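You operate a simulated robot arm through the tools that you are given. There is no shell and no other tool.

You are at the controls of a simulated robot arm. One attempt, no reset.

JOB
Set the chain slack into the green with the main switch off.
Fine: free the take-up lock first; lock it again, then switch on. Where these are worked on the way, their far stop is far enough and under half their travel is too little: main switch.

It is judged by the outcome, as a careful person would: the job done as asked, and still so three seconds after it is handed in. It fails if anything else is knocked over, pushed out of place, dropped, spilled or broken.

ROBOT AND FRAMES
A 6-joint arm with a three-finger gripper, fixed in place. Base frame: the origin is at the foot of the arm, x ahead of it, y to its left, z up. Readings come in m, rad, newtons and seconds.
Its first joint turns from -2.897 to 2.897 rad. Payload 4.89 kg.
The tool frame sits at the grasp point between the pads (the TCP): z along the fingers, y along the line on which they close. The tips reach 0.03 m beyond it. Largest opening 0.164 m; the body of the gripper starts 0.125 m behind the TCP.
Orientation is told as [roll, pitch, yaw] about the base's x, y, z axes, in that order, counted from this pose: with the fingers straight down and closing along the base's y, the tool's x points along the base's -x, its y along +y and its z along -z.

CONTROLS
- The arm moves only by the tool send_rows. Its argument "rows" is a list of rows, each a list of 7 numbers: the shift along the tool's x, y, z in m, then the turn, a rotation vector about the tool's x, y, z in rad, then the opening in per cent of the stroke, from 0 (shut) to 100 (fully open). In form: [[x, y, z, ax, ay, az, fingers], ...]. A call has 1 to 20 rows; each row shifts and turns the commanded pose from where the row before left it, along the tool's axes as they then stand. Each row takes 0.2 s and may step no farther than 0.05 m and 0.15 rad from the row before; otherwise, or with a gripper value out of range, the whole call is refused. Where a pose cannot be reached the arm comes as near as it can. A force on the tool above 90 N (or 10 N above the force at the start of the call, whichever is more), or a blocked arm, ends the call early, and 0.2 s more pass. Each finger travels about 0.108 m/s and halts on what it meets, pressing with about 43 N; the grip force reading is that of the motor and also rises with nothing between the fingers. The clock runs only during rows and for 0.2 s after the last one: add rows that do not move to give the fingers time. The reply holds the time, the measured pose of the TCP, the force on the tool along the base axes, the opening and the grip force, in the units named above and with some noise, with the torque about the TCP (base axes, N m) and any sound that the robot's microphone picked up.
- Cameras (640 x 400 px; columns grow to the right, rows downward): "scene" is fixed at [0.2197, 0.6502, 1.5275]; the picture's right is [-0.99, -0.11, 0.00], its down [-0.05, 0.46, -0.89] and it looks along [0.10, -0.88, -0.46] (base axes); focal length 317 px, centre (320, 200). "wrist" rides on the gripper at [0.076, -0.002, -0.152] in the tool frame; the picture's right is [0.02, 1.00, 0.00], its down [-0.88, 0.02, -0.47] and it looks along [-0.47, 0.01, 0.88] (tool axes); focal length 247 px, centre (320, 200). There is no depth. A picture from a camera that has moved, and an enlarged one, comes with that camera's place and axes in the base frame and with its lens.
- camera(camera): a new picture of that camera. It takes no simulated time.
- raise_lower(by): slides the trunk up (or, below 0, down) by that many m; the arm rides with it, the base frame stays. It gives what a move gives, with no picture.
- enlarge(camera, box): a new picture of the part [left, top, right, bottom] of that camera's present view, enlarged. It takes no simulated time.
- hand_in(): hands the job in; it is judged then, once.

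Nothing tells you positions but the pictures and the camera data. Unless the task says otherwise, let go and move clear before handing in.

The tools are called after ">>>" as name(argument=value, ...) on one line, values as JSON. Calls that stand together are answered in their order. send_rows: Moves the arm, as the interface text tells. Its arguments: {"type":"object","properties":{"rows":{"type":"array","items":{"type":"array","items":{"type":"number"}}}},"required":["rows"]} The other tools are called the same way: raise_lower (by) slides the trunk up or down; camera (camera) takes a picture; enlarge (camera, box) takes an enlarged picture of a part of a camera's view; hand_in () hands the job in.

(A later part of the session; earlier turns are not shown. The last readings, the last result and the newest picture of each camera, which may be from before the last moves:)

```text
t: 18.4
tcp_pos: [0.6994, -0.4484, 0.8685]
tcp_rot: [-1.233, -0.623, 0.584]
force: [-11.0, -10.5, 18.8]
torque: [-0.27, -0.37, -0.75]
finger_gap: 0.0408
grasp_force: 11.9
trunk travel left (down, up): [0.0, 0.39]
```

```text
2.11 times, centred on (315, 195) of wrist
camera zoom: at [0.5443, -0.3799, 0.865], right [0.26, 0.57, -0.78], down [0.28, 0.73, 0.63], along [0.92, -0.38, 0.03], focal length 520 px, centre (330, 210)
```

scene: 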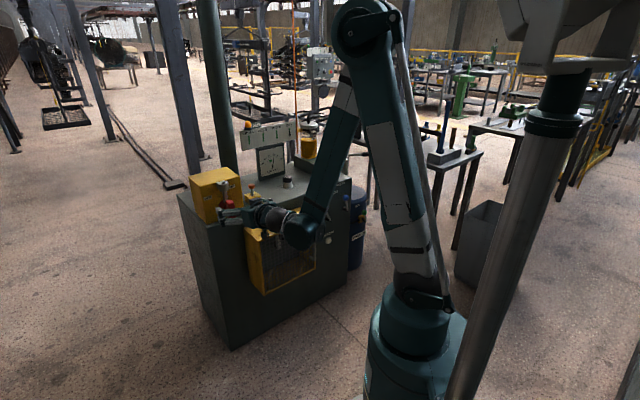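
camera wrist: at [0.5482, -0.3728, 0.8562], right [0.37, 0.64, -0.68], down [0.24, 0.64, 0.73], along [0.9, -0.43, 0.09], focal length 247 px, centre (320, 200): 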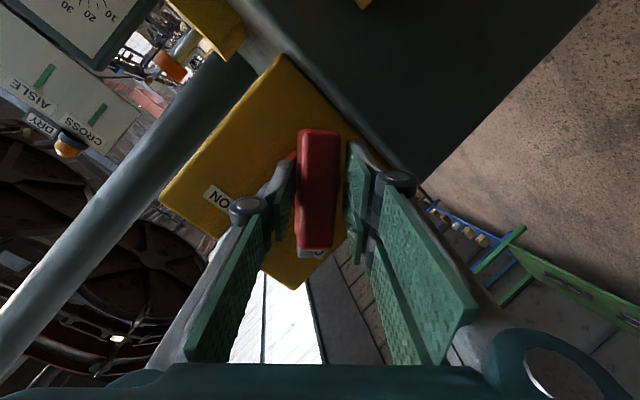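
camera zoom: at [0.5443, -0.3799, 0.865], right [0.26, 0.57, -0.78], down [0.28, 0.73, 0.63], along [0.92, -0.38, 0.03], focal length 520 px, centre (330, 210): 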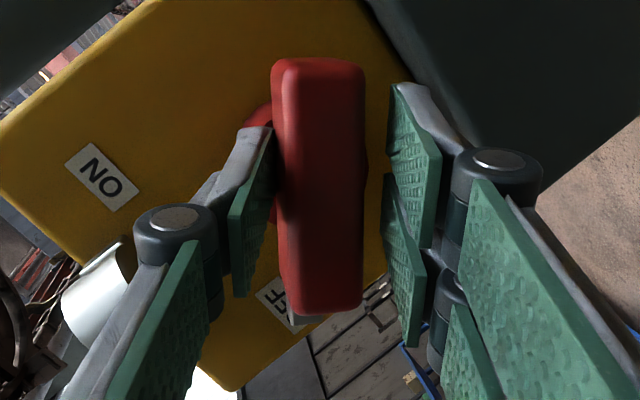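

It still turns: the pointer is at about 62° now, so the OFF stop is farther, near 80–90°. I'll keep going with slightly looser fingers.

>>> send_rows(rows=[[0, 0, 0, 0, 0, -0.08, 22], [0, 0, 0, 0, 0, -0.08, 22], [0, 0, 0, 0, 0, -0.08, 22]])

>>> enlarge(camera="scene", box=[190, 160, 280, 230])

>>> enlarge(camera="wrist", box=[230, 100, 400, 290])

```text
t: 19.2
tcp_pos: [0.6998, -0.4485, 0.8685]
tcp_rot: [-1.275, -0.395, 0.669]
force: [-10.2, -5.7, 18.7]
torque: [-0.29, -0.39, -0.65]
finger_gap: 0.0444
grasp_force: 10.4
trunk travel left (down, up): [0.0, 0.39]
```

```text
5.71 times, centred on (235, 195) of scene
camera zoom: at [0.2197, 0.6502, 1.5275], right [-0.99, -0.11, 0.0], down [-0.05, 0.46, -0.89], along [0.1, -0.88, -0.46], focal length 1809 px, centre (806, 229)
```

zoom: 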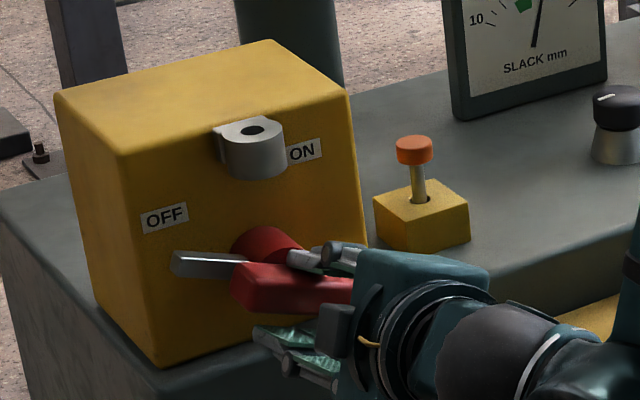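

```text
2.11 times, centred on (315, 195) of wrist
camera zoom: at [0.541, -0.3888, 0.8804], right [0.09, 0.44, -0.89], down [0.32, 0.83, 0.45], along [0.94, -0.32, -0.06], focal length 520 px, centre (330, 210)
```

zoom: 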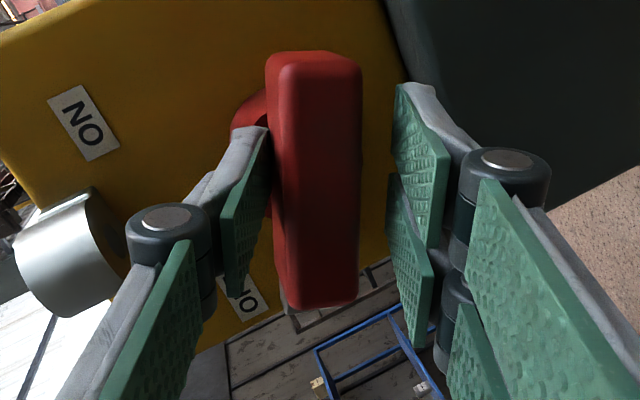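

Now about 70°. Continuing to the stop.

>>> send_rows(rows=[[0, 0, 0, 0, 0, -0.08, 24], [0, 0, 0, 0, 0, -0.08, 24], [0, 0, 0, 0, 0, -0.08, 24]])

>>> enlarge(camera="scene", box=[190, 160, 280, 230])

>>> enlarge(camera="wrist", box=[230, 100, 400, 290])

```text
t: 20.0
tcp_pos: [0.6992, -0.4474, 0.8689]
tcp_rot: [-1.295, -0.163, 0.736]
force: [-4.2, -5.3, 17.7]
torque: [-0.42, -0.34, -0.37]
finger_gap: 0.047
grasp_force: 9.4
trunk travel left (down, up): [0.0, 0.39]
```

```text
5.71 times, centred on (235, 195) of scene
camera zoom: at [0.2197, 0.6502, 1.5275], right [-0.99, -0.11, 0.0], down [-0.05, 0.46, -0.89], along [0.1, -0.88, -0.46], focal length 1809 px, centre (806, 229)
```

zoom: 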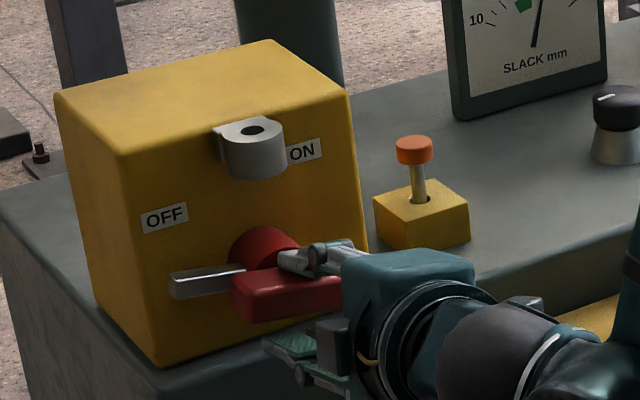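

```text
2.11 times, centred on (315, 195) of wrist
camera zoom: at [0.541, -0.3956, 0.8975], right [-0.08, 0.29, -0.95], down [0.32, 0.91, 0.25], along [0.94, -0.28, -0.17], focal length 520 px, centre (330, 210)
```

zoom: 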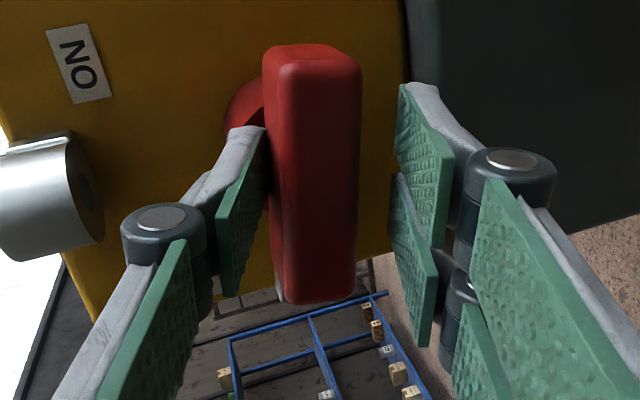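

>>> send_rows(rows=[[0, 0, 0, 0, 0, -0.08, 24], [0, 0, 0, 0, 0, -0.08, 24], [0, 0, 0, 0, 0, -0.08, 24]])

>>> enlarge(camera="scene", box=[190, 160, 280, 230])

>>> enlarge(camera="wrist", box=[230, 100, 400, 290])

```text
t: 20.8
tcp_pos: [0.6993, -0.4496, 0.8695]
tcp_rot: [-1.297, 0.066, 0.805]
force: [-5.2, -4.9, 23.6]
torque: [-0.26, -0.92, -0.45]
finger_gap: 0.0489
grasp_force: 11.9
trunk travel left (down, up): [0.0, 0.39]
```

```text
5.71 times, centred on (235, 195) of scene
camera zoom: at [0.2197, 0.6502, 1.5275], right [-0.99, -0.11, 0.0], down [-0.05, 0.46, -0.89], along [0.1, -0.88, -0.46], focal length 1809 px, centre (806, 229)
```

zoom: 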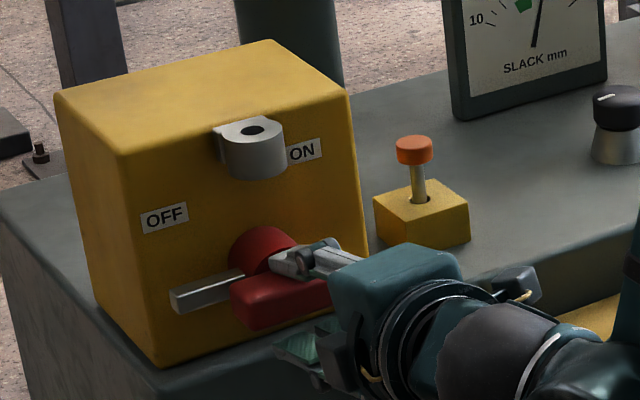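

```text
2.11 times, centred on (315, 195) of wrist
camera zoom: at [0.5438, -0.3998, 0.9153], right [-0.25, 0.13, -0.96], down [0.28, 0.96, 0.05], along [0.92, -0.26, -0.28], focal length 520 px, centre (330, 210)
```

zoom: 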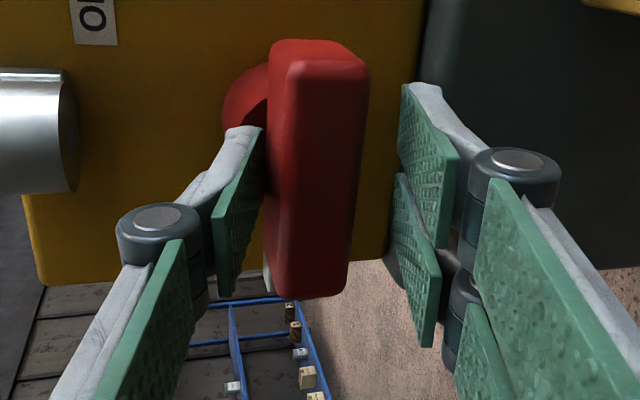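

The handle and pointer are now level, about 90° over with resistance rising: the OFF stop. I'll open slightly (the grey ring is close above), back straight out and check that it stays.

>>> send_rows(rows=[[0, 0, 0, 0, 0, 0.05, 36], [0, 0, 0, 0, 0, 0, 42], [0, 0, -0.03, 0, 0, 0, 42], [0, 0, -0.04, 0, 0, 0, 42]])

>>> enlarge(camera="scene", box=[190, 160, 280, 230])

>>> camera(camera="wrist")

```text
t: 21.8
tcp_pos: [0.6529, -0.401, 0.8845]
tcp_rot: [-1.297, 0.018, 0.789]
force: [2.1, -0.8, -1.7]
torque: [-0.05, -0.04, -0.07]
finger_gap: 0.0689
grasp_force: 0.1
trunk travel left (down, up): [0.0, 0.39]
```

```text
5.71 times, centred on (235, 195) of scene
camera zoom: at [0.2197, 0.6502, 1.5275], right [-0.99, -0.11, 0.0], down [-0.05, 0.46, -0.89], along [0.1, -0.88, -0.46], focal length 1809 px, centre (806, 229)
```

zoom: 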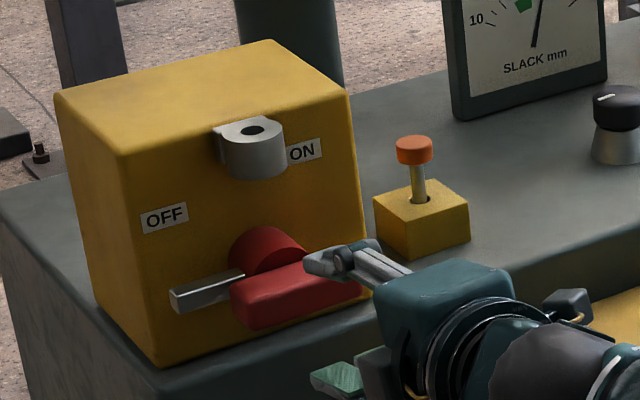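

```text
taken
camera wrist: at [0.4967, -0.3521, 0.9284], right [-0.22, 0.16, -0.96], down [0.29, 0.95, 0.09], along [0.93, -0.26, -0.26], focal length 247 px, centre (320, 200)
```

wrist: 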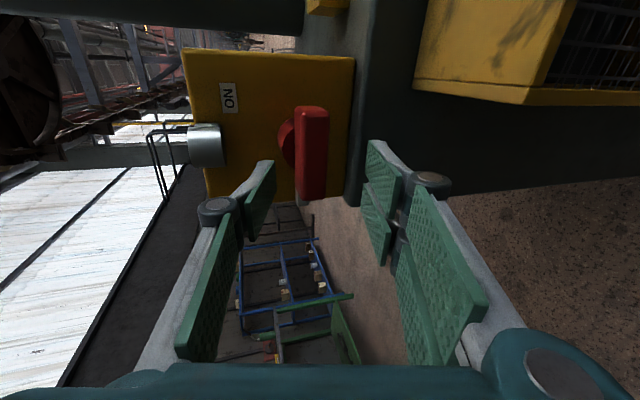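

The switch stays OFF. The gauge sits between the orange plunger and the black knob, so I take those as the take-up lock and the take-up. I'll raise the trunk back, untwist the wrist and go look at the plunger up close.

>>> raise_lower(by=0.175)

>>> send_rows(rows=[[0, 0, -0.02, 0, 0, 0.14, 42], [0, 0, 0, 0, 0, 0.145, 42], [0, 0, 0, 0, 0, 0.145, 42], [0, 0, 0, 0, 0, 0.145, 42], [0, 0, 0, 0, 0, 0.145, 42], [0, 0, 0, 0, 0, 0.145, 42], [0, 0, 0, 0, 0, 0.145, 42], [0, 0, 0, 0, 0, 0.145, 42], [0, 0, 0, 0, 0, 0.145, 42], [0, 0, 0, 0, 0, 0.145, 42], [0, 0, 0, 0, 0, 0.145, 42]])

```text
t: 23.7
tcp_pos: [0.6529, -0.4012, 1.0606]
tcp_rot: [-1.297, 0.018, 0.791]
force: [0.1, -0.2, -0.1]
torque: [0.04, -0.02, -0.02]
finger_gap: 0.0689
grasp_force: 0.2
trunk travel left (down, up): [-0.175, 0.215]
```

```text
t: 26.1
tcp_pos: [0.6393, -0.3879, 1.0649]
tcp_rot: [0.012, -1.299, -0.797]
force: [0.5, 0.3, -0.7]
torque: [-0.03, 0.01, -0.01]
finger_gap: 0.069
grasp_force: 0.1
trunk travel left (down, up): [-0.175, 0.215]
```

>>> send_rows(rows=[[0, 0, 0, 0, 0.125, 0, 42], [0, 0, 0, 0, 0.125, 0, 42], [0, 0, 0, 0, 0.125, 0, 42], [0, 0, 0, 0, 0.125, 0, 42], [0, -0.042, 0, 0, 0, 0, 42], [0, -0.042, 0, 0, 0, 0, 42], [0, -0.042, 0, 0, 0, 0, 42], [0, -0.042, 0, 0, 0, 0, 42]])

>>> camera(camera="wrist")

```text
t: 27.9
tcp_pos: [0.5204, -0.5048, 1.065]
tcp_rot: [0.001, -0.798, -0.785]
force: [0.5, 1.2, 1.2]
torque: [-0.1, 0.05, -0.08]
finger_gap: 0.069
grasp_force: 0.0
trunk travel left (down, up): [-0.175, 0.215]
```

```text
taken
camera wrist: at [0.4049, -0.3911, 1.116], right [0.7, 0.72, -0.02], down [0.21, -0.18, 0.96], along [0.69, -0.67, -0.28], focal length 247 px, centre (320, 200)
```

wrist: 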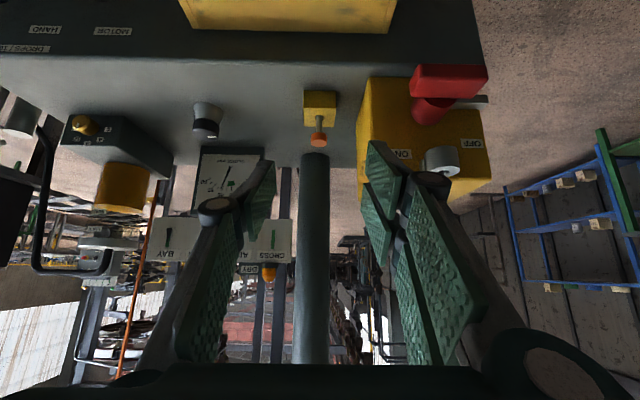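

>>> send_rows(rows=[[-0.0136, 0, 0.0373, 0, 0, 0, 42], [-0.0136, 0, 0.0373, 0, 0, 0, 42], [-0.0136, 0, 0.0373, 0, 0, 0, 42], [-0.0136, 0, 0.0373, 0, 0, 0, 42], [0, 0, 0, 0, 0, 0, 42]])

>>> camera(camera="wrist")

>>> enlarge(camera="wrist", box=[260, 60, 400, 180])

>>> enlarge(camera="scene", box=[190, 140, 310, 220])

```text
t: 29.1
tcp_pos: [0.6202, -0.6068, 1.0009]
tcp_rot: [0.001, -0.798, -0.787]
force: [0.8, 0.0, -0.8]
torque: [0.0, 0.02, 0.0]
finger_gap: 0.069
grasp_force: 0.1
trunk travel left (down, up): [-0.175, 0.215]
```

```text
taken
camera wrist: at [0.5052, -0.4934, 1.0509], right [0.7, 0.72, -0.01], down [0.21, -0.18, 0.96], along [0.69, -0.67, -0.28], focal length 247 px, centre (320, 200)
```

wrist: 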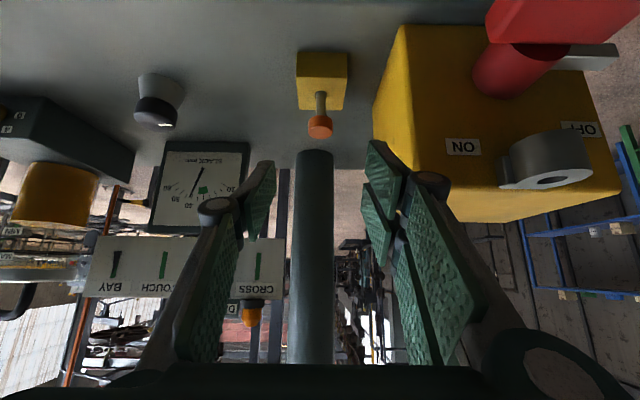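

```text
3.33 times, centred on (330, 120) of wrist
camera zoom: at [0.5052, -0.4934, 1.0509], right [0.7, 0.72, -0.01], down [0.21, -0.18, 0.96], along [0.69, -0.67, -0.28], focal length 823 px, centre (287, 467)
```

zoom: 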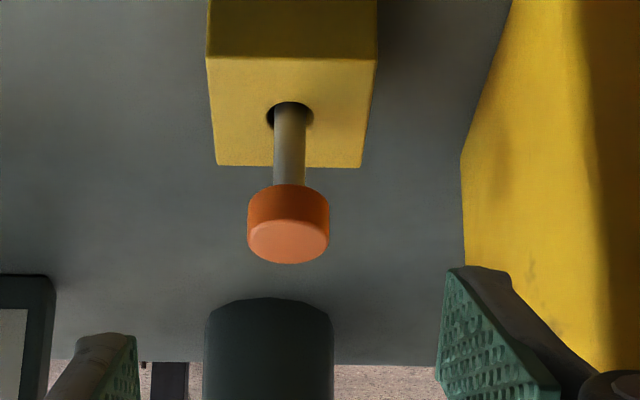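

```text
5.00 times, centred on (250, 180) of scene
camera zoom: at [0.2197, 0.6502, 1.5275], right [-0.99, -0.11, 0.0], down [-0.05, 0.46, -0.89], along [0.1, -0.88, -0.46], focal length 1583 px, centre (670, 300)
```

zoom: 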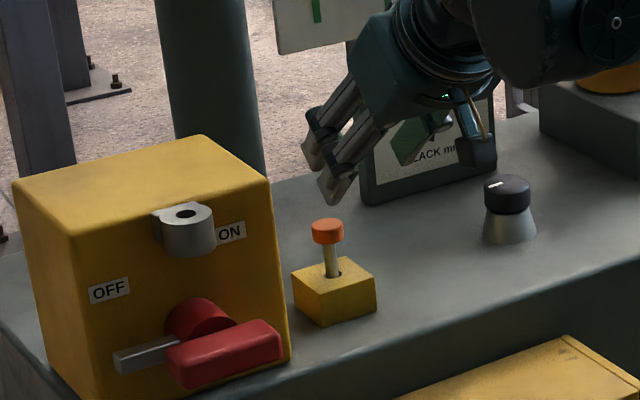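

The plunger cap is at about (0.692, -0.678, 0.882), with only 8 cm to the switch box beside it. I'll turn the wrist a bit away from the box, narrow the fingers and come closer along the tool axis.

>>> send_rows(rows=[[0, 0, 0, -0.0954, 0, -0.093, 32], [0, 0, 0, -0.0954, 0, -0.093, 32], [0, 0, 0, -0.0954, 0, -0.093, 32], [0.0183, -0.0388, 0, 0, 0, 0, 32], [0, 0, 0.04, 0, 0, 0, 32], [0, 0, 0.04, 0, 0, 0, 32]])

>>> camera(camera="wrist")

>>> enlarge(camera="scene", box=[190, 140, 310, 220])

```text
t: 30.5
tcp_pos: [0.6461, -0.6602, 0.9333]
tcp_rot: [0.001, -0.8, -0.387]
force: [-1.8, 0.5, 1.7]
torque: [-0.12, -0.06, -0.07]
finger_gap: 0.0526
grasp_force: 0.0
trunk travel left (down, up): [-0.175, 0.215]
```

```text
taken
camera wrist: at [0.4957, -0.6005, 0.9841], right [0.36, 0.93, -0.01], down [0.26, -0.09, 0.96], along [0.89, -0.35, -0.28], focal length 247 px, centre (320, 200)
```

wrist: 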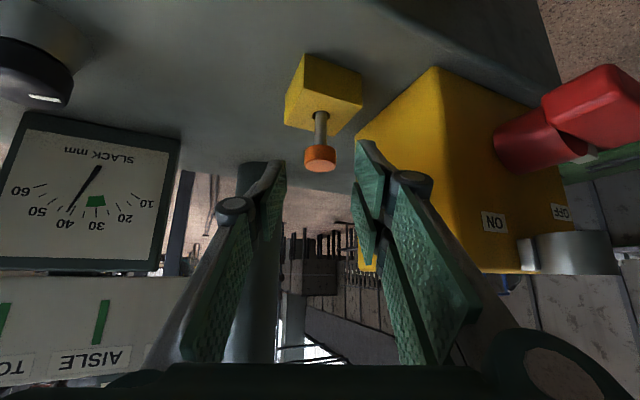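

```text
5.00 times, centred on (250, 180) of scene
camera zoom: at [0.2197, 0.6502, 1.5275], right [-0.99, -0.11, 0.0], down [-0.05, 0.46, -0.89], along [0.1, -0.88, -0.46], focal length 1583 px, centre (670, 300)
```

zoom: 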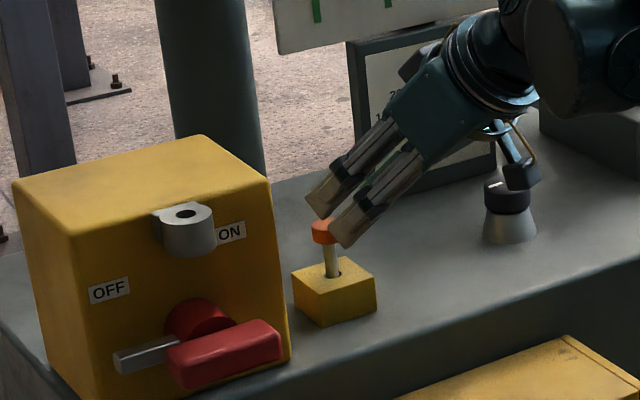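

The cap lies between the pads. I'll advance onto it and pinch it.

>>> send_rows(rows=[[0, 0, 0.032, 0, 0, 0, 32], [0, 0, 0.032, 0, 0, 0, 32], [0, 0, 0, 0, 0, 0, 15], [0, 0, 0, 0, 0, 0, 15]])

>>> camera(camera="wrist")

>>> enlarge(camera="scene", box=[210, 150, 300, 210])

```text
t: 31.5
tcp_pos: [0.6915, -0.6768, 0.8861]
tcp_rot: [0.001, -0.797, -0.386]
force: [0.3, 0.2, -0.2]
torque: [0.0, 0.04, 0.01]
finger_gap: 0.0281
grasp_force: 42.2
trunk travel left (down, up): [-0.175, 0.215]
```

```text
taken
camera wrist: at [0.5403, -0.6174, 0.9379], right [0.36, 0.93, -0.01], down [0.26, -0.09, 0.96], along [0.89, -0.35, -0.28], focal length 247 px, centre (320, 200)
```

wrist: 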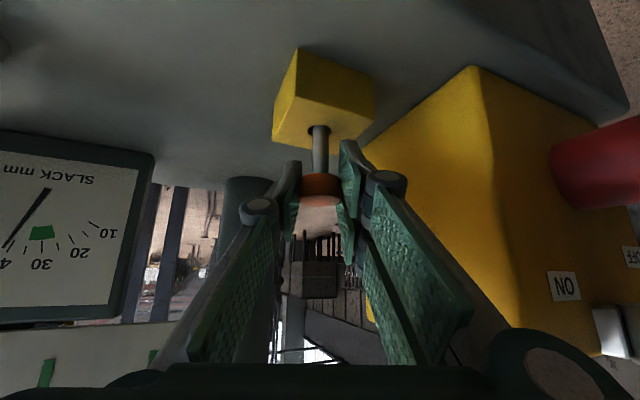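

```text
6.67 times, centred on (255, 180) of scene
camera zoom: at [0.2197, 0.6502, 1.5275], right [-0.99, -0.11, 0.0], down [-0.05, 0.46, -0.89], along [0.1, -0.88, -0.46], focal length 2111 px, centre (753, 333)
```

zoom: 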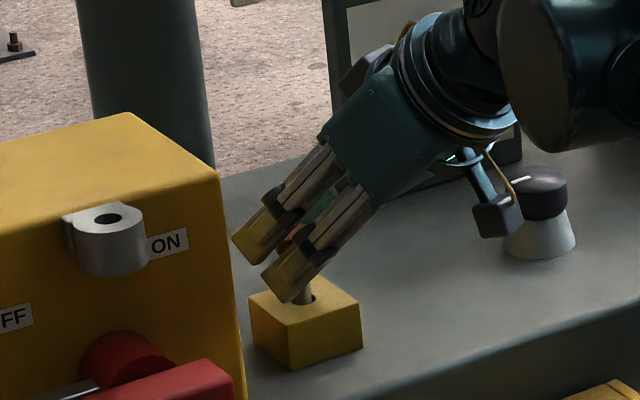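

The cap is pinched firmly. Now a gentle upward pull of a few millimetres to feel which way it moves.

>>> send_rows(rows=[[-0.0029, 0, -0.0028, 0, 0, 0, 15], [-0.0029, 0, -0.0028, 0, 0, 0, 15]])

>>> enlarge(camera="wrist", box=[260, 40, 400, 240])

```text
t: 32.1
tcp_pos: [0.6916, -0.6774, 0.8959]
tcp_rot: [0.002, -0.798, -0.388]
force: [0.2, -0.3, -1.8]
torque: [0.0, -0.04, 0.01]
finger_gap: 0.0277
grasp_force: 43.2
trunk travel left (down, up): [-0.175, 0.215]
```

```text
2.00 times, centred on (330, 140) of wrist
camera zoom: at [0.5409, -0.6179, 0.9463], right [0.36, 0.93, -0.01], down [0.26, -0.09, 0.96], along [0.89, -0.35, -0.28], focal length 494 px, centre (300, 320)
```

zoom: 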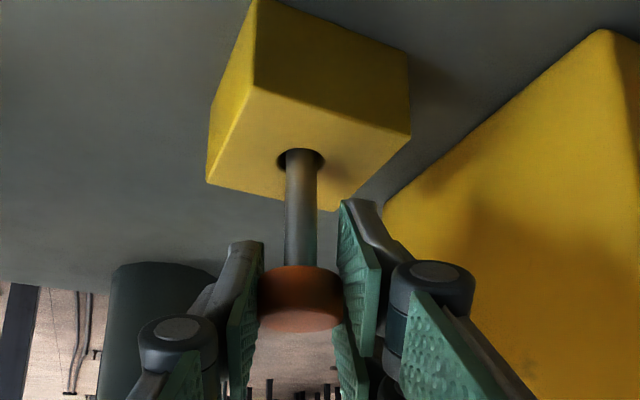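

The cap comes up with the gripper under very little force, so pulling up is a real direction of travel. I'll go on a few millimetres at a time.

>>> send_rows(rows=[[-0.0029, 0, -0.0028, 0, 0, 0, 15], [-0.0029, 0, -0.0028, 0, 0, 0, 15]])

>>> enlarge(camera="wrist", box=[260, 40, 400, 240])

```text
t: 32.7
tcp_pos: [0.6921, -0.6779, 0.9034]
tcp_rot: [0.003, -0.798, -0.388]
force: [0.5, -0.8, -1.3]
torque: [0.06, 0.03, 0.02]
finger_gap: 0.0281
grasp_force: 43.0
trunk travel left (down, up): [-0.175, 0.215]
```

```text
2.00 times, centred on (330, 140) of wrist
camera zoom: at [0.5414, -0.6184, 0.9543], right [0.36, 0.93, -0.01], down [0.26, -0.09, 0.96], along [0.89, -0.35, -0.28], focal length 494 px, centre (300, 320)
```

zoom: 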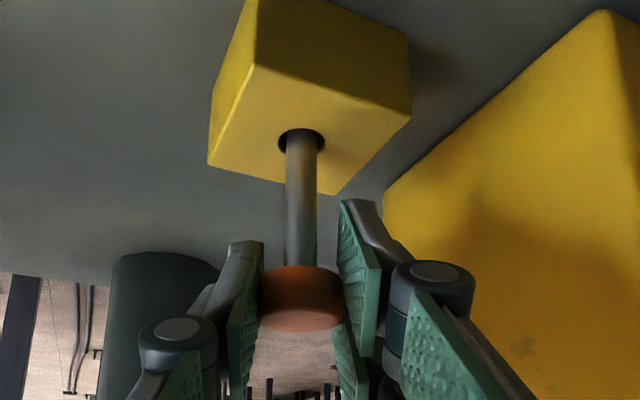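

>>> send_rows(rows=[[-0.0029, 0, -0.0028, 0, 0, 0, 15], [-0.0029, 0, -0.0028, 0, 0, 0, 15]])

>>> enlarge(camera="wrist", box=[260, 40, 400, 240])

```text
t: 33.3
tcp_pos: [0.6908, -0.6785, 0.9112]
tcp_rot: [0.002, -0.799, -0.388]
force: [0.2, 0.7, -2.2]
torque: [0.04, 0.05, 0.02]
finger_gap: 0.0279
grasp_force: 42.8
trunk travel left (down, up): [-0.175, 0.215]
```

```text
2.00 times, centred on (330, 140) of wrist
camera zoom: at [0.5408, -0.6183, 0.9625], right [0.36, 0.93, -0.01], down [0.26, -0.09, 0.96], along [0.89, -0.35, -0.28], focal length 494 px, centre (300, 320)
```

zoom: 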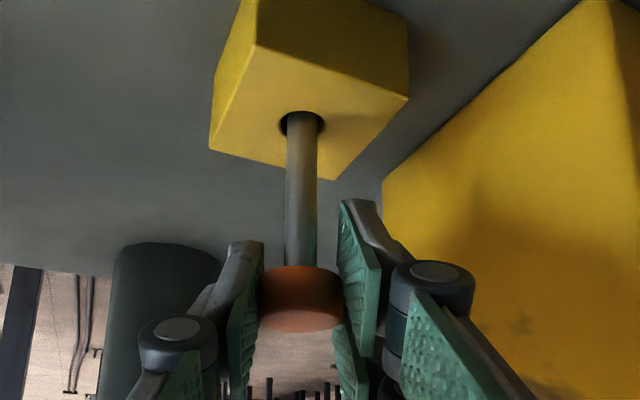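

>>> send_rows(rows=[[-0.0029, 0, -0.0028, 0, 0, 0, 15]])

>>> send_rows(rows=[[-0.0029, 0, -0.0028, 0, 0, 0, 15]])

>>> enlarge(camera="wrist", box=[260, 40, 400, 240])

```text
t: 33.7
tcp_pos: [0.692, -0.678, 0.9159]
tcp_rot: [0.003, -0.798, -0.385]
force: [-0.2, -0.5, -1.8]
torque: [0.0, 0.01, 0.02]
finger_gap: 0.0276
grasp_force: 43.4
trunk travel left (down, up): [-0.175, 0.215]
```

```text
t: 34.1
tcp_pos: [0.691, -0.6778, 0.9201]
tcp_rot: [0.003, -0.796, -0.388]
force: [0.1, -0.4, -1.7]
torque: [0.03, 0.0, 0.0]
finger_gap: 0.0279
grasp_force: 43.0
trunk travel left (down, up): [-0.175, 0.215]
```

```text
2.00 times, centred on (330, 140) of wrist
camera zoom: at [0.5414, -0.6186, 0.9704], right [0.36, 0.93, -0.01], down [0.26, -0.09, 0.96], along [0.89, -0.35, -0.28], focal length 494 px, centre (300, 320)
```

zoom: 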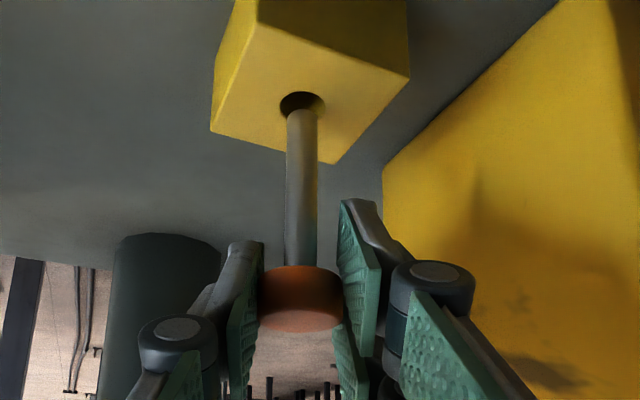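

The pin's lower end is just clearing the block: it is a removable pin, not a sliding plunger. Before deciding what it is for, I'll lower it back into its hole and look at the unlabelled blue lever and the knob.

>>> send_rows(rows=[[0.0041, 0, 0.004, 0, 0, 0, 15], [0.0041, 0, 0.004, 0, 0, 0, 15], [0.0041, 0, 0.004, 0, 0, 0, 15], [0.0041, 0, 0.004, 0, 0, 0, 15], [0.0041, 0, 0.004, 0, 0, 0, 15], [0.0036, 0, 0.0035, 0, 0, 0, 15]])

>>> camera(camera="wrist")

>>> enlarge(camera="scene", box=[310, 170, 370, 230])

```text
t: 35.5
tcp_pos: [0.6907, -0.6778, 0.8865]
tcp_rot: [0.001, -0.798, -0.387]
force: [4.2, -3.0, 17.6]
torque: [-0.17, -0.3, -0.03]
finger_gap: 0.028
grasp_force: 42.7
trunk travel left (down, up): [-0.175, 0.215]
```

```text
taken
camera wrist: at [0.5408, -0.6185, 0.9368], right [0.36, 0.93, -0.01], down [0.26, -0.09, 0.96], along [0.89, -0.35, -0.27], focal length 247 px, centre (320, 200)
```

wrist: 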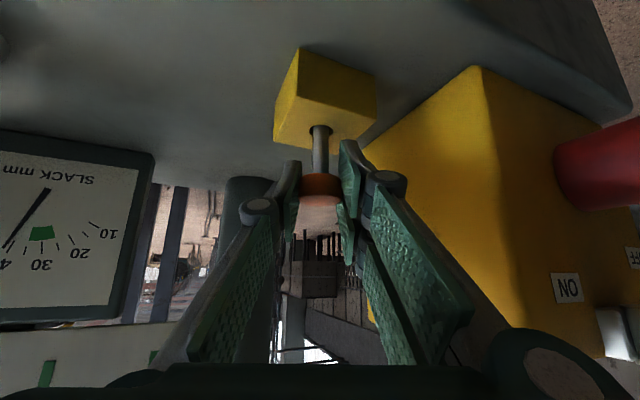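

```text
6.67 times, centred on (340, 200) of scene
camera zoom: at [0.2197, 0.6502, 1.5275], right [-0.99, -0.11, 0.0], down [-0.05, 0.46, -0.89], along [0.1, -0.88, -0.46], focal length 2111 px, centre (187, 200)
```

zoom: 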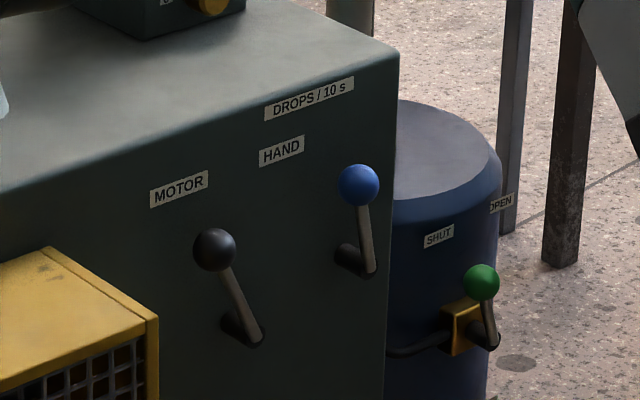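

The pin is seated again. I'll let go, back off and look at the knob and blue lever closely.

>>> send_rows(rows=[[0, 0, 0, 0, 0, 0, 32], [0, 0, 0, 0, 0, 0, 32], [0, 0, -0.04, 0, 0, 0, 32], [0, 0, -0.04, 0, 0, 0, 32], [0, 0, -0.04, 0, 0, 0, 32], [-0.035, 0, -0.035, 0, 0, 0, 32], [0, -0.045, 0, 0, 0, 0, 32], [0, -0.045, 0, 0, 0, 0, 32], [0, -0.045, 0, 0, 0, 0, 32], [0, -0.045, 0, 0, 0, 0, 32]])

>>> camera(camera="wrist")

>>> camera(camera="scene")

```text
t: 37.7
tcp_pos: [0.5434, -0.8112, 1.0195]
tcp_rot: [0.0, -0.799, -0.385]
force: [0.6, 0.9, 0.5]
torque: [-0.1, 0.12, -0.16]
finger_gap: 0.0526
grasp_force: 0.1
trunk travel left (down, up): [-0.175, 0.215]
```

```text
taken
camera wrist: at [0.3928, -0.7519, 1.0694], right [0.36, 0.93, -0.02], down [0.26, -0.09, 0.96], along [0.89, -0.35, -0.28], focal length 247 px, centre (320, 200)
```

wrist: 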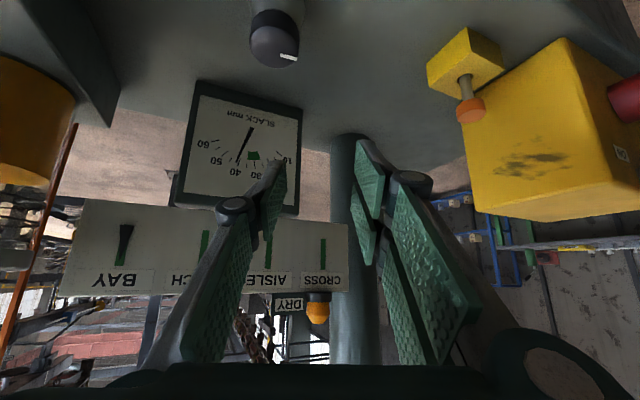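

```text
taken
```

scene: 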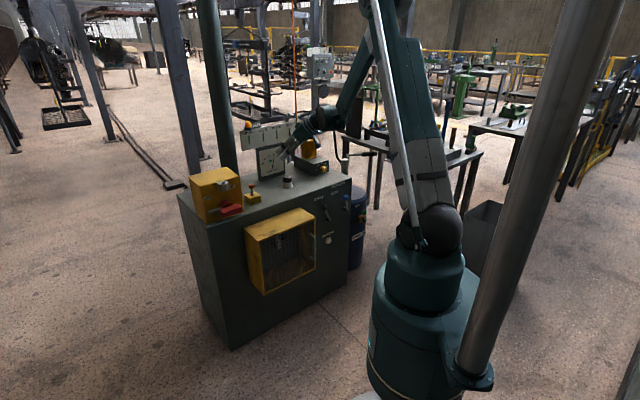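

>>> enlarge(camera="wrist", box=[220, 0, 340, 90])

>>> enlarge(camera="wrist", box=[170, 70, 310, 220])

>>> enlarge(camera="scene", box=[270, 165, 310, 195])

>>> enlarge(camera="wrist", box=[60, 190, 360, 330])

```text
4.44 times, centred on (280, 45) of wrist
camera zoom: at [0.3928, -0.7519, 1.0694], right [0.36, 0.93, -0.02], down [0.26, -0.09, 0.96], along [0.89, -0.35, -0.28], focal length 1098 px, centre (498, 889)
```

zoom: 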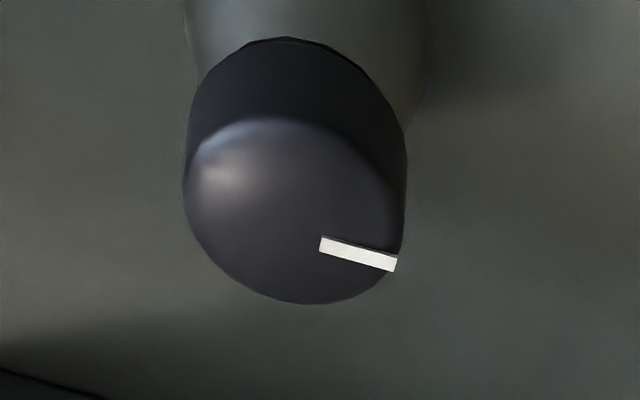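

```text
2.67 times, centred on (240, 145) of wrist
camera zoom: at [0.3928, -0.7519, 1.0694], right [0.36, 0.93, -0.02], down [0.26, -0.09, 0.96], along [0.89, -0.35, -0.28], focal length 659 px, centre (533, 347)
```

zoom: 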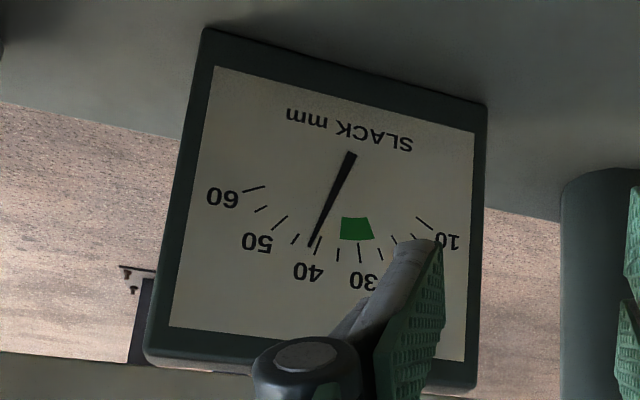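

```text
13.33 times, centred on (290, 180) of scene
camera zoom: at [0.2197, 0.6502, 1.5275], right [-0.99, -0.11, 0.0], down [-0.05, 0.46, -0.89], along [0.1, -0.88, -0.46], focal length 4222 px, centre (720, 467)
```

zoom: 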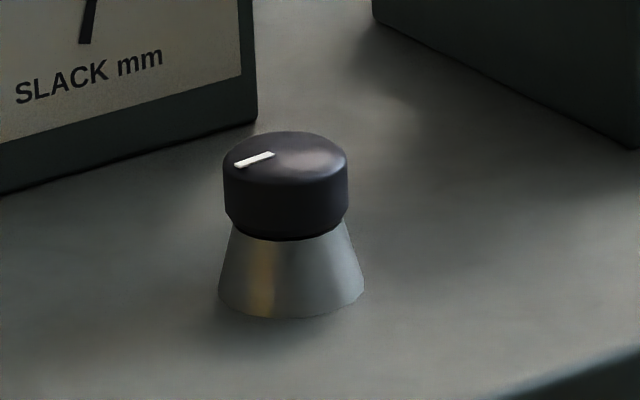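

```text
2.13 times, centred on (210, 260) of wrist
camera zoom: at [0.3928, -0.7519, 1.0694], right [0.36, 0.93, -0.02], down [0.26, -0.09, 0.96], along [0.89, -0.35, -0.28], focal length 527 px, centre (555, 72)
```

zoom: 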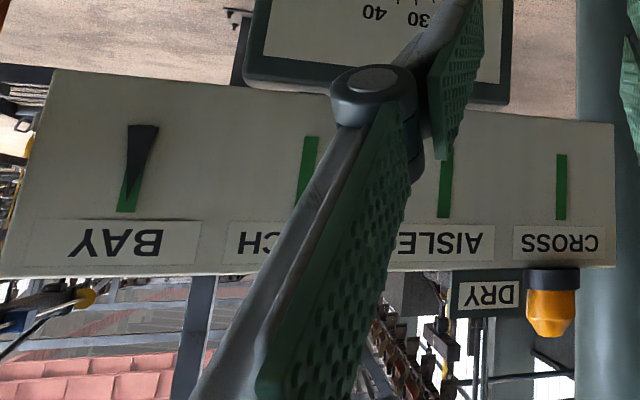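

The gauge shows about 42 mm, the green band about 26–34. I'll back off and view the blue lever on the front before deciding which device is the take-up lock.

>>> send_rows(rows=[[0, 0, 0, 0.0954, 0, 0.093, 32], [0, 0, 0, 0.0954, 0, 0.093, 32], [0, 0, 0, 0.0954, 0, 0.093, 32], [0.0291, 0, -0.0298, 0, 0, 0, 32], [0.0291, 0, -0.0298, 0, 0, 0, 32], [0.0291, 0, -0.0298, 0, 0, 0, 32], [0.0291, 0, -0.0298, 0, 0, 0, 32], [0.0291, 0, -0.0298, 0, 0, 0, 32], [0.0291, 0, -0.0298, 0, 0, 0, 32], [0, -0.043, 0, 0, 0, 0, 32], [0, -0.043, 0, 0, 0, 0, 32], [0, -0.043, 0, 0, 0, 0, 32], [0, -0.043, 0, 0, 0, 0, 32], [0, -0.043, 0, 0, 0, 0, 32], [0, -0.043, 0, 0, 0, 0, 32]])

>>> camera(camera="wrist")

```text
t: 40.9
tcp_pos: [0.1857, -0.8171, 1.0186]
tcp_rot: [0.001, -0.797, -0.785]
force: [1.9, 1.3, 0.3]
torque: [-0.07, 0.15, -0.16]
finger_gap: 0.0522
grasp_force: 0.0
trunk travel left (down, up): [-0.175, 0.215]
```

```text
taken
camera wrist: at [0.0697, -0.7031, 1.0699], right [0.7, 0.72, -0.02], down [0.21, -0.18, 0.96], along [0.69, -0.67, -0.28], focal length 247 px, centre (320, 200)
```

wrist: 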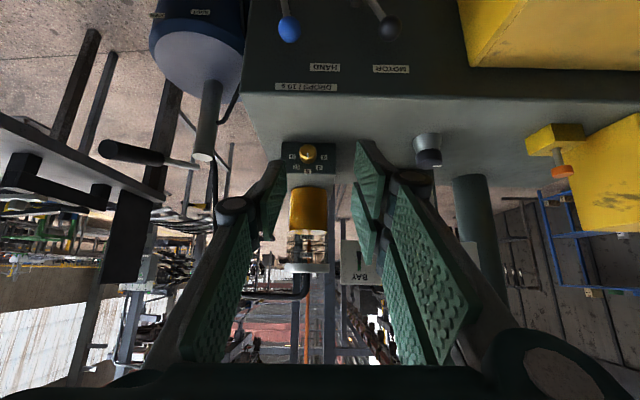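

>>> send_rows(rows=[[0, 0, 0, 0, 0.145, 0, 32], [0, 0, 0, 0, 0.145, 0, 32], [0, 0, 0, 0, 0.145, 0, 32]])

>>> camera(camera="wrist")

>>> enlarge(camera="wrist", box=[190, 0, 410, 180])

```text
t: 41.7
tcp_pos: [0.1854, -0.8179, 1.0206]
tcp_rot: [0.003, -0.362, -0.788]
force: [0.0, 0.1, 0.1]
torque: [-0.08, -0.1, 0.0]
finger_gap: 0.0525
grasp_force: 0.0
trunk travel left (down, up): [-0.175, 0.215]
```

```text
taken
camera wrist: at [0.0953, -0.7301, 1.1336], right [0.69, 0.72, -0.01], down [0.48, -0.45, 0.75], along [0.54, -0.53, -0.66], focal length 247 px, centre (320, 200)
```

wrist: 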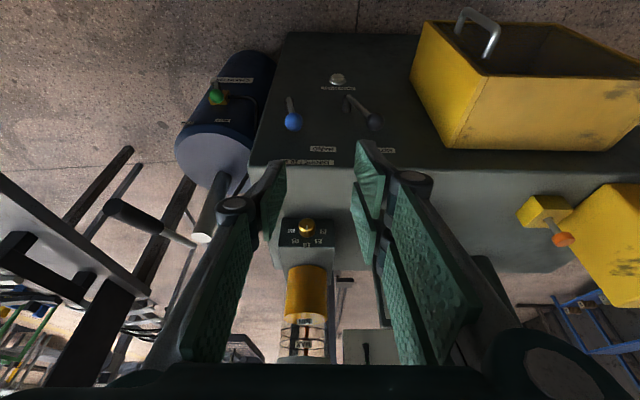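

```text
2.22 times, centred on (300, 90) of wrist
camera zoom: at [0.0953, -0.7301, 1.1336], right [0.69, 0.72, -0.01], down [0.48, -0.45, 0.75], along [0.54, -0.53, -0.66], focal length 549 px, centre (364, 444)
```

zoom: 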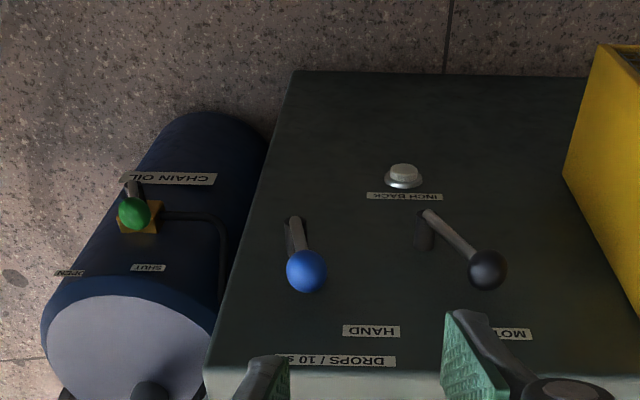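

The blue lever carries no label and sits by the oil tank, while the pin in its yellow block fits a lock for the take-up, and the ring over the switch's ON position looks made to take that pin while the switch is off. So I'll pull the pin and park it in that ring; first back to it.

>>> send_rows(rows=[[0, 0, 0, 0, -0.145, 0, 32], [0, 0, 0, 0, -0.145, 0, 32], [0, 0, 0, 0, -0.145, 0, 32], [0, 0.043, 0, 0, 0, 0, 32], [0, 0.043, 0, 0, 0, 0, 32], [0, 0.043, 0, 0, 0, 0, 32], [0, 0.043, 0, 0, 0, 0, 32], [0, 0.043, 0, 0, 0, 0, 32], [0, 0.043, 0, 0, 0, 0, 32], [0, 0.043, 0, 0, 0, 0, 32], [0, 0.043, 0, 0, 0, 0, 32], [0, 0.043, 0, 0, 0, 0, 32], [0, 0.043, 0, 0, 0, 0, 32], [0, 0, 0, -0.0954, 0, -0.093, 32], [0, 0, 0, -0.0954, 0, -0.093, 32], [0, 0, 0, -0.0954, 0, -0.093, 32], [0, 0, 0, 0, 0, 0, 32]])

```text
t: 45.3
tcp_pos: [0.4889, -0.5153, 1.0189]
tcp_rot: [0.003, -0.798, -0.385]
force: [0.1, -0.6, 0.4]
torque: [-0.02, 0.02, -0.01]
finger_gap: 0.0527
grasp_force: 0.0
trunk travel left (down, up): [-0.175, 0.215]
```

>>> send_rows(rows=[[-0.0152, -0.0148, 0.0355, 0, 0, 0, 32], [-0.0152, -0.0148, 0.0355, 0, 0, 0, 32], [-0.0152, -0.0148, 0.0355, 0, 0, 0, 32], [-0.0152, -0.0148, 0.0355, 0, 0, 0, 32], [-0.0152, -0.0148, 0.0355, 0, 0, 0, 32], [0, 0, 0, 0, 0, 0, 32]])

>>> camera(camera="wrist")

```text
t: 46.7
tcp_pos: [0.6291, -0.6516, 0.9476]
tcp_rot: [0.001, -0.797, -0.388]
force: [0.4, -0.5, 0.4]
torque: [0.01, -0.02, 0.04]
finger_gap: 0.0526
grasp_force: 0.1
trunk travel left (down, up): [-0.175, 0.215]
```

```text
taken
camera wrist: at [0.4788, -0.5913, 0.9989], right [0.36, 0.93, -0.01], down [0.26, -0.09, 0.96], along [0.89, -0.35, -0.28], focal length 247 px, centre (320, 200)
```

wrist: 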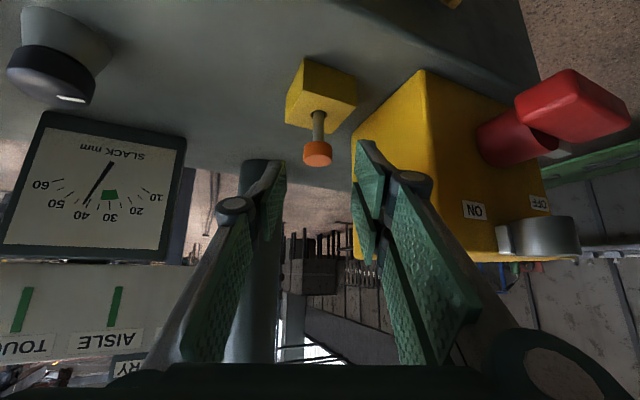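

>>> send_rows(rows=[[0, 0, 0.0385, 0, 0, 0, 32], [0, 0, 0.0385, 0, 0, 0, 32], [0, 0, 0, 0, 0, 0, 32], [0, 0, 0, 0, 0, 0, 14], [0, 0, 0, 0, 0, 0, 14]])

>>> camera(camera="wrist")

>>> enlarge(camera="scene", box=[215, 150, 295, 210])

```text
t: 47.9
tcp_pos: [0.6807, -0.6719, 0.8961]
tcp_rot: [0.002, -0.798, -0.386]
force: [-0.2, -0.5, -0.4]
torque: [0.03, 0.04, -0.02]
finger_gap: 0.0287
grasp_force: 43.0
trunk travel left (down, up): [-0.175, 0.215]
```

```text
taken
camera wrist: at [0.5293, -0.612, 0.9462], right [0.36, 0.93, -0.01], down [0.26, -0.09, 0.96], along [0.89, -0.35, -0.28], focal length 247 px, centre (320, 200)
```

wrist: 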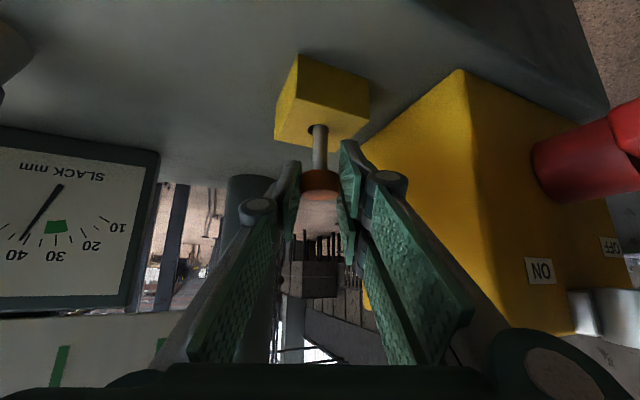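

```text
6.67 times, centred on (255, 180) of scene
camera zoom: at [0.2197, 0.6502, 1.5275], right [-0.99, -0.11, 0.0], down [-0.05, 0.46, -0.89], along [0.1, -0.88, -0.46], focal length 2111 px, centre (753, 333)
```

zoom: 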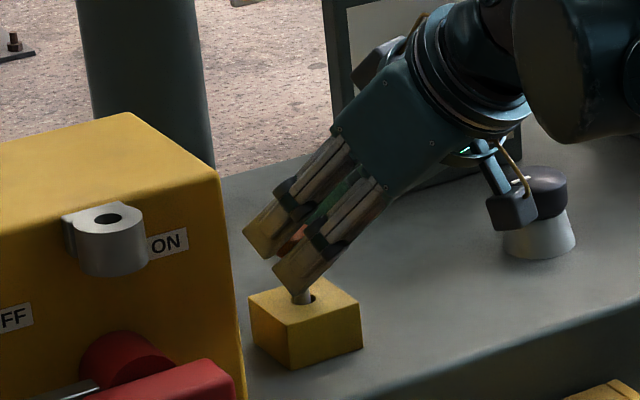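

The cap is gripped near the fingertips. Now I lift the pin straight out, well above the box top.

>>> send_rows(rows=[[-0.0072, 0, -0.007, 0, 0, 0, 14], [-0.0072, 0, -0.007, 0, 0, 0, 14], [-0.0072, 0, -0.007, 0, 0, 0, 14], [-0.0143, 0, -0.014, 0, 0, 0, 14], [-0.0143, 0, -0.014, 0, 0, 0, 14], [-0.0143, 0, -0.014, 0, 0, 0, 14], [-0.0143, 0, -0.014, 0, 0, 0, 14], [-0.0143, 0, -0.014, 0, 0, 0, 14], [-0.0143, 0, -0.014, 0, 0, 0, 14], [-0.0143, 0, -0.014, 0, 0, 0, 14], [-0.0143, 0, -0.014, 0, 0, 0, 14]])

>>> camera(camera="wrist")

>>> enlarge(camera="scene", box=[195, 120, 295, 210])

```text
t: 50.3
tcp_pos: [0.6785, -0.6716, 1.0864]
tcp_rot: [0.002, -0.798, -0.388]
force: [0.4, 0.6, -0.2]
torque: [-0.01, 0.0, 0.01]
finger_gap: 0.0283
grasp_force: 43.0
trunk travel left (down, up): [-0.175, 0.215]
```

```text
taken
camera wrist: at [0.5284, -0.6121, 1.1377], right [0.36, 0.93, -0.01], down [0.26, -0.09, 0.96], along [0.89, -0.35, -0.28], focal length 247 px, centre (320, 200)
```

wrist: 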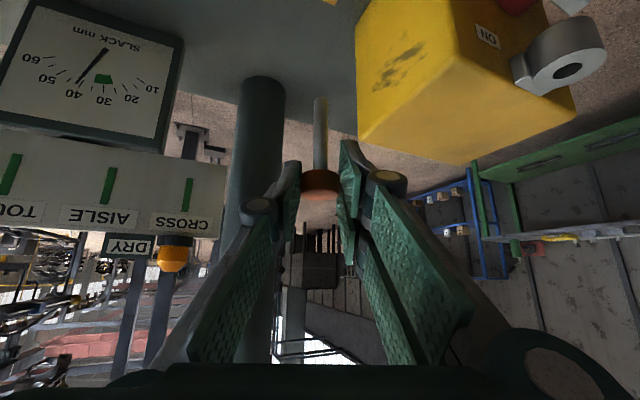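

```text
4.44 times, centred on (245, 165) of scene
camera zoom: at [0.2197, 0.6502, 1.5275], right [-0.99, -0.11, 0.0], down [-0.05, 0.46, -0.89], along [0.1, -0.88, -0.46], focal length 1407 px, centre (653, 356)
```

zoom: 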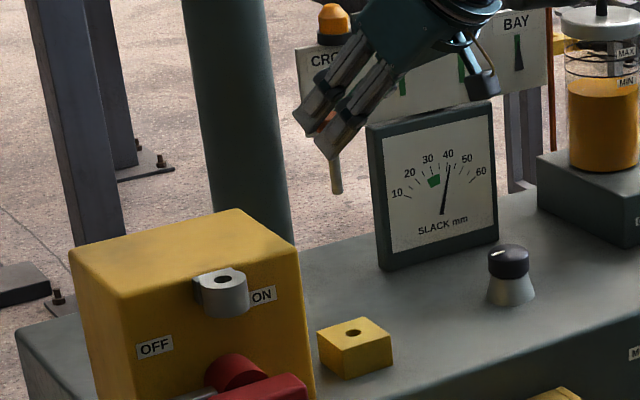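

The pin is out, held upright. The ring's hole comes out at (0.7425, -0.4908, top 0.985) from two views, so I'll carry the pin above it and check.

>>> send_rows(rows=[[0.0013, 0.0386, -0.0048, 0, 0, 0, 14], [0.0013, 0.0386, -0.0048, 0, 0, 0, 14], [0.0013, 0.0386, -0.0048, 0, 0, 0, 14], [0.0013, 0.0386, -0.0048, 0, 0, 0, 14], [0.0013, 0.0386, -0.0048, 0, 0, 0, 14], [0, 0, 0, 0, 0, 0, 14]])

>>> camera(camera="wrist")

>>> enlarge(camera="scene", box=[195, 120, 275, 200])

>>> enlarge(camera="wrist", box=[270, 60, 370, 220])

```text
t: 51.7
tcp_pos: [0.7323, -0.4855, 1.0975]
tcp_rot: [0.0, -0.797, -0.388]
force: [0.8, -0.1, -0.9]
torque: [0.02, 0.0, 0.0]
finger_gap: 0.0283
grasp_force: 43.5
trunk travel left (down, up): [-0.175, 0.215]
```

```text
taken
camera wrist: at [0.581, -0.4253, 1.148], right [0.36, 0.93, -0.01], down [0.26, -0.09, 0.96], along [0.89, -0.35, -0.28], focal length 247 px, centre (320, 200)
```

wrist: 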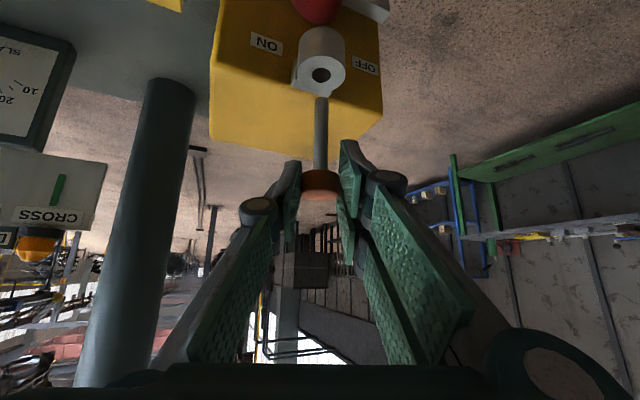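

```text
5.00 times, centred on (235, 160) of scene
camera zoom: at [0.2197, 0.6502, 1.5275], right [-0.99, -0.11, 0.0], down [-0.05, 0.46, -0.89], along [0.1, -0.88, -0.46], focal length 1583 px, centre (745, 400)
```

zoom: 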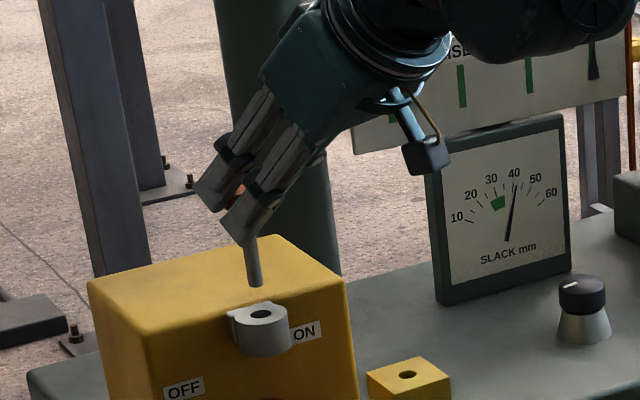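

```text
2.50 times, centred on (320, 140) of wrist
camera zoom: at [0.581, -0.4253, 1.148], right [0.36, 0.93, -0.01], down [0.26, -0.09, 0.96], along [0.89, -0.35, -0.28], focal length 617 px, centre (320, 350)
```

zoom: 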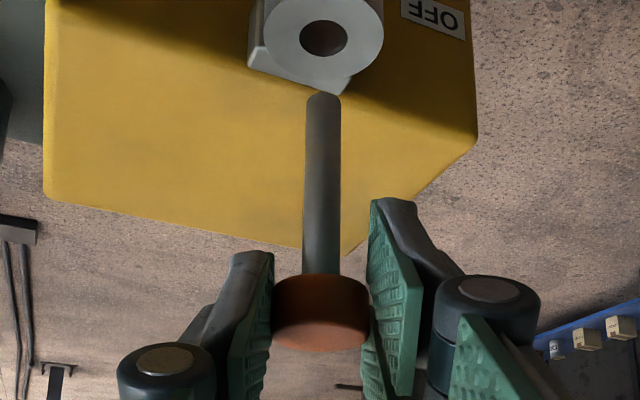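

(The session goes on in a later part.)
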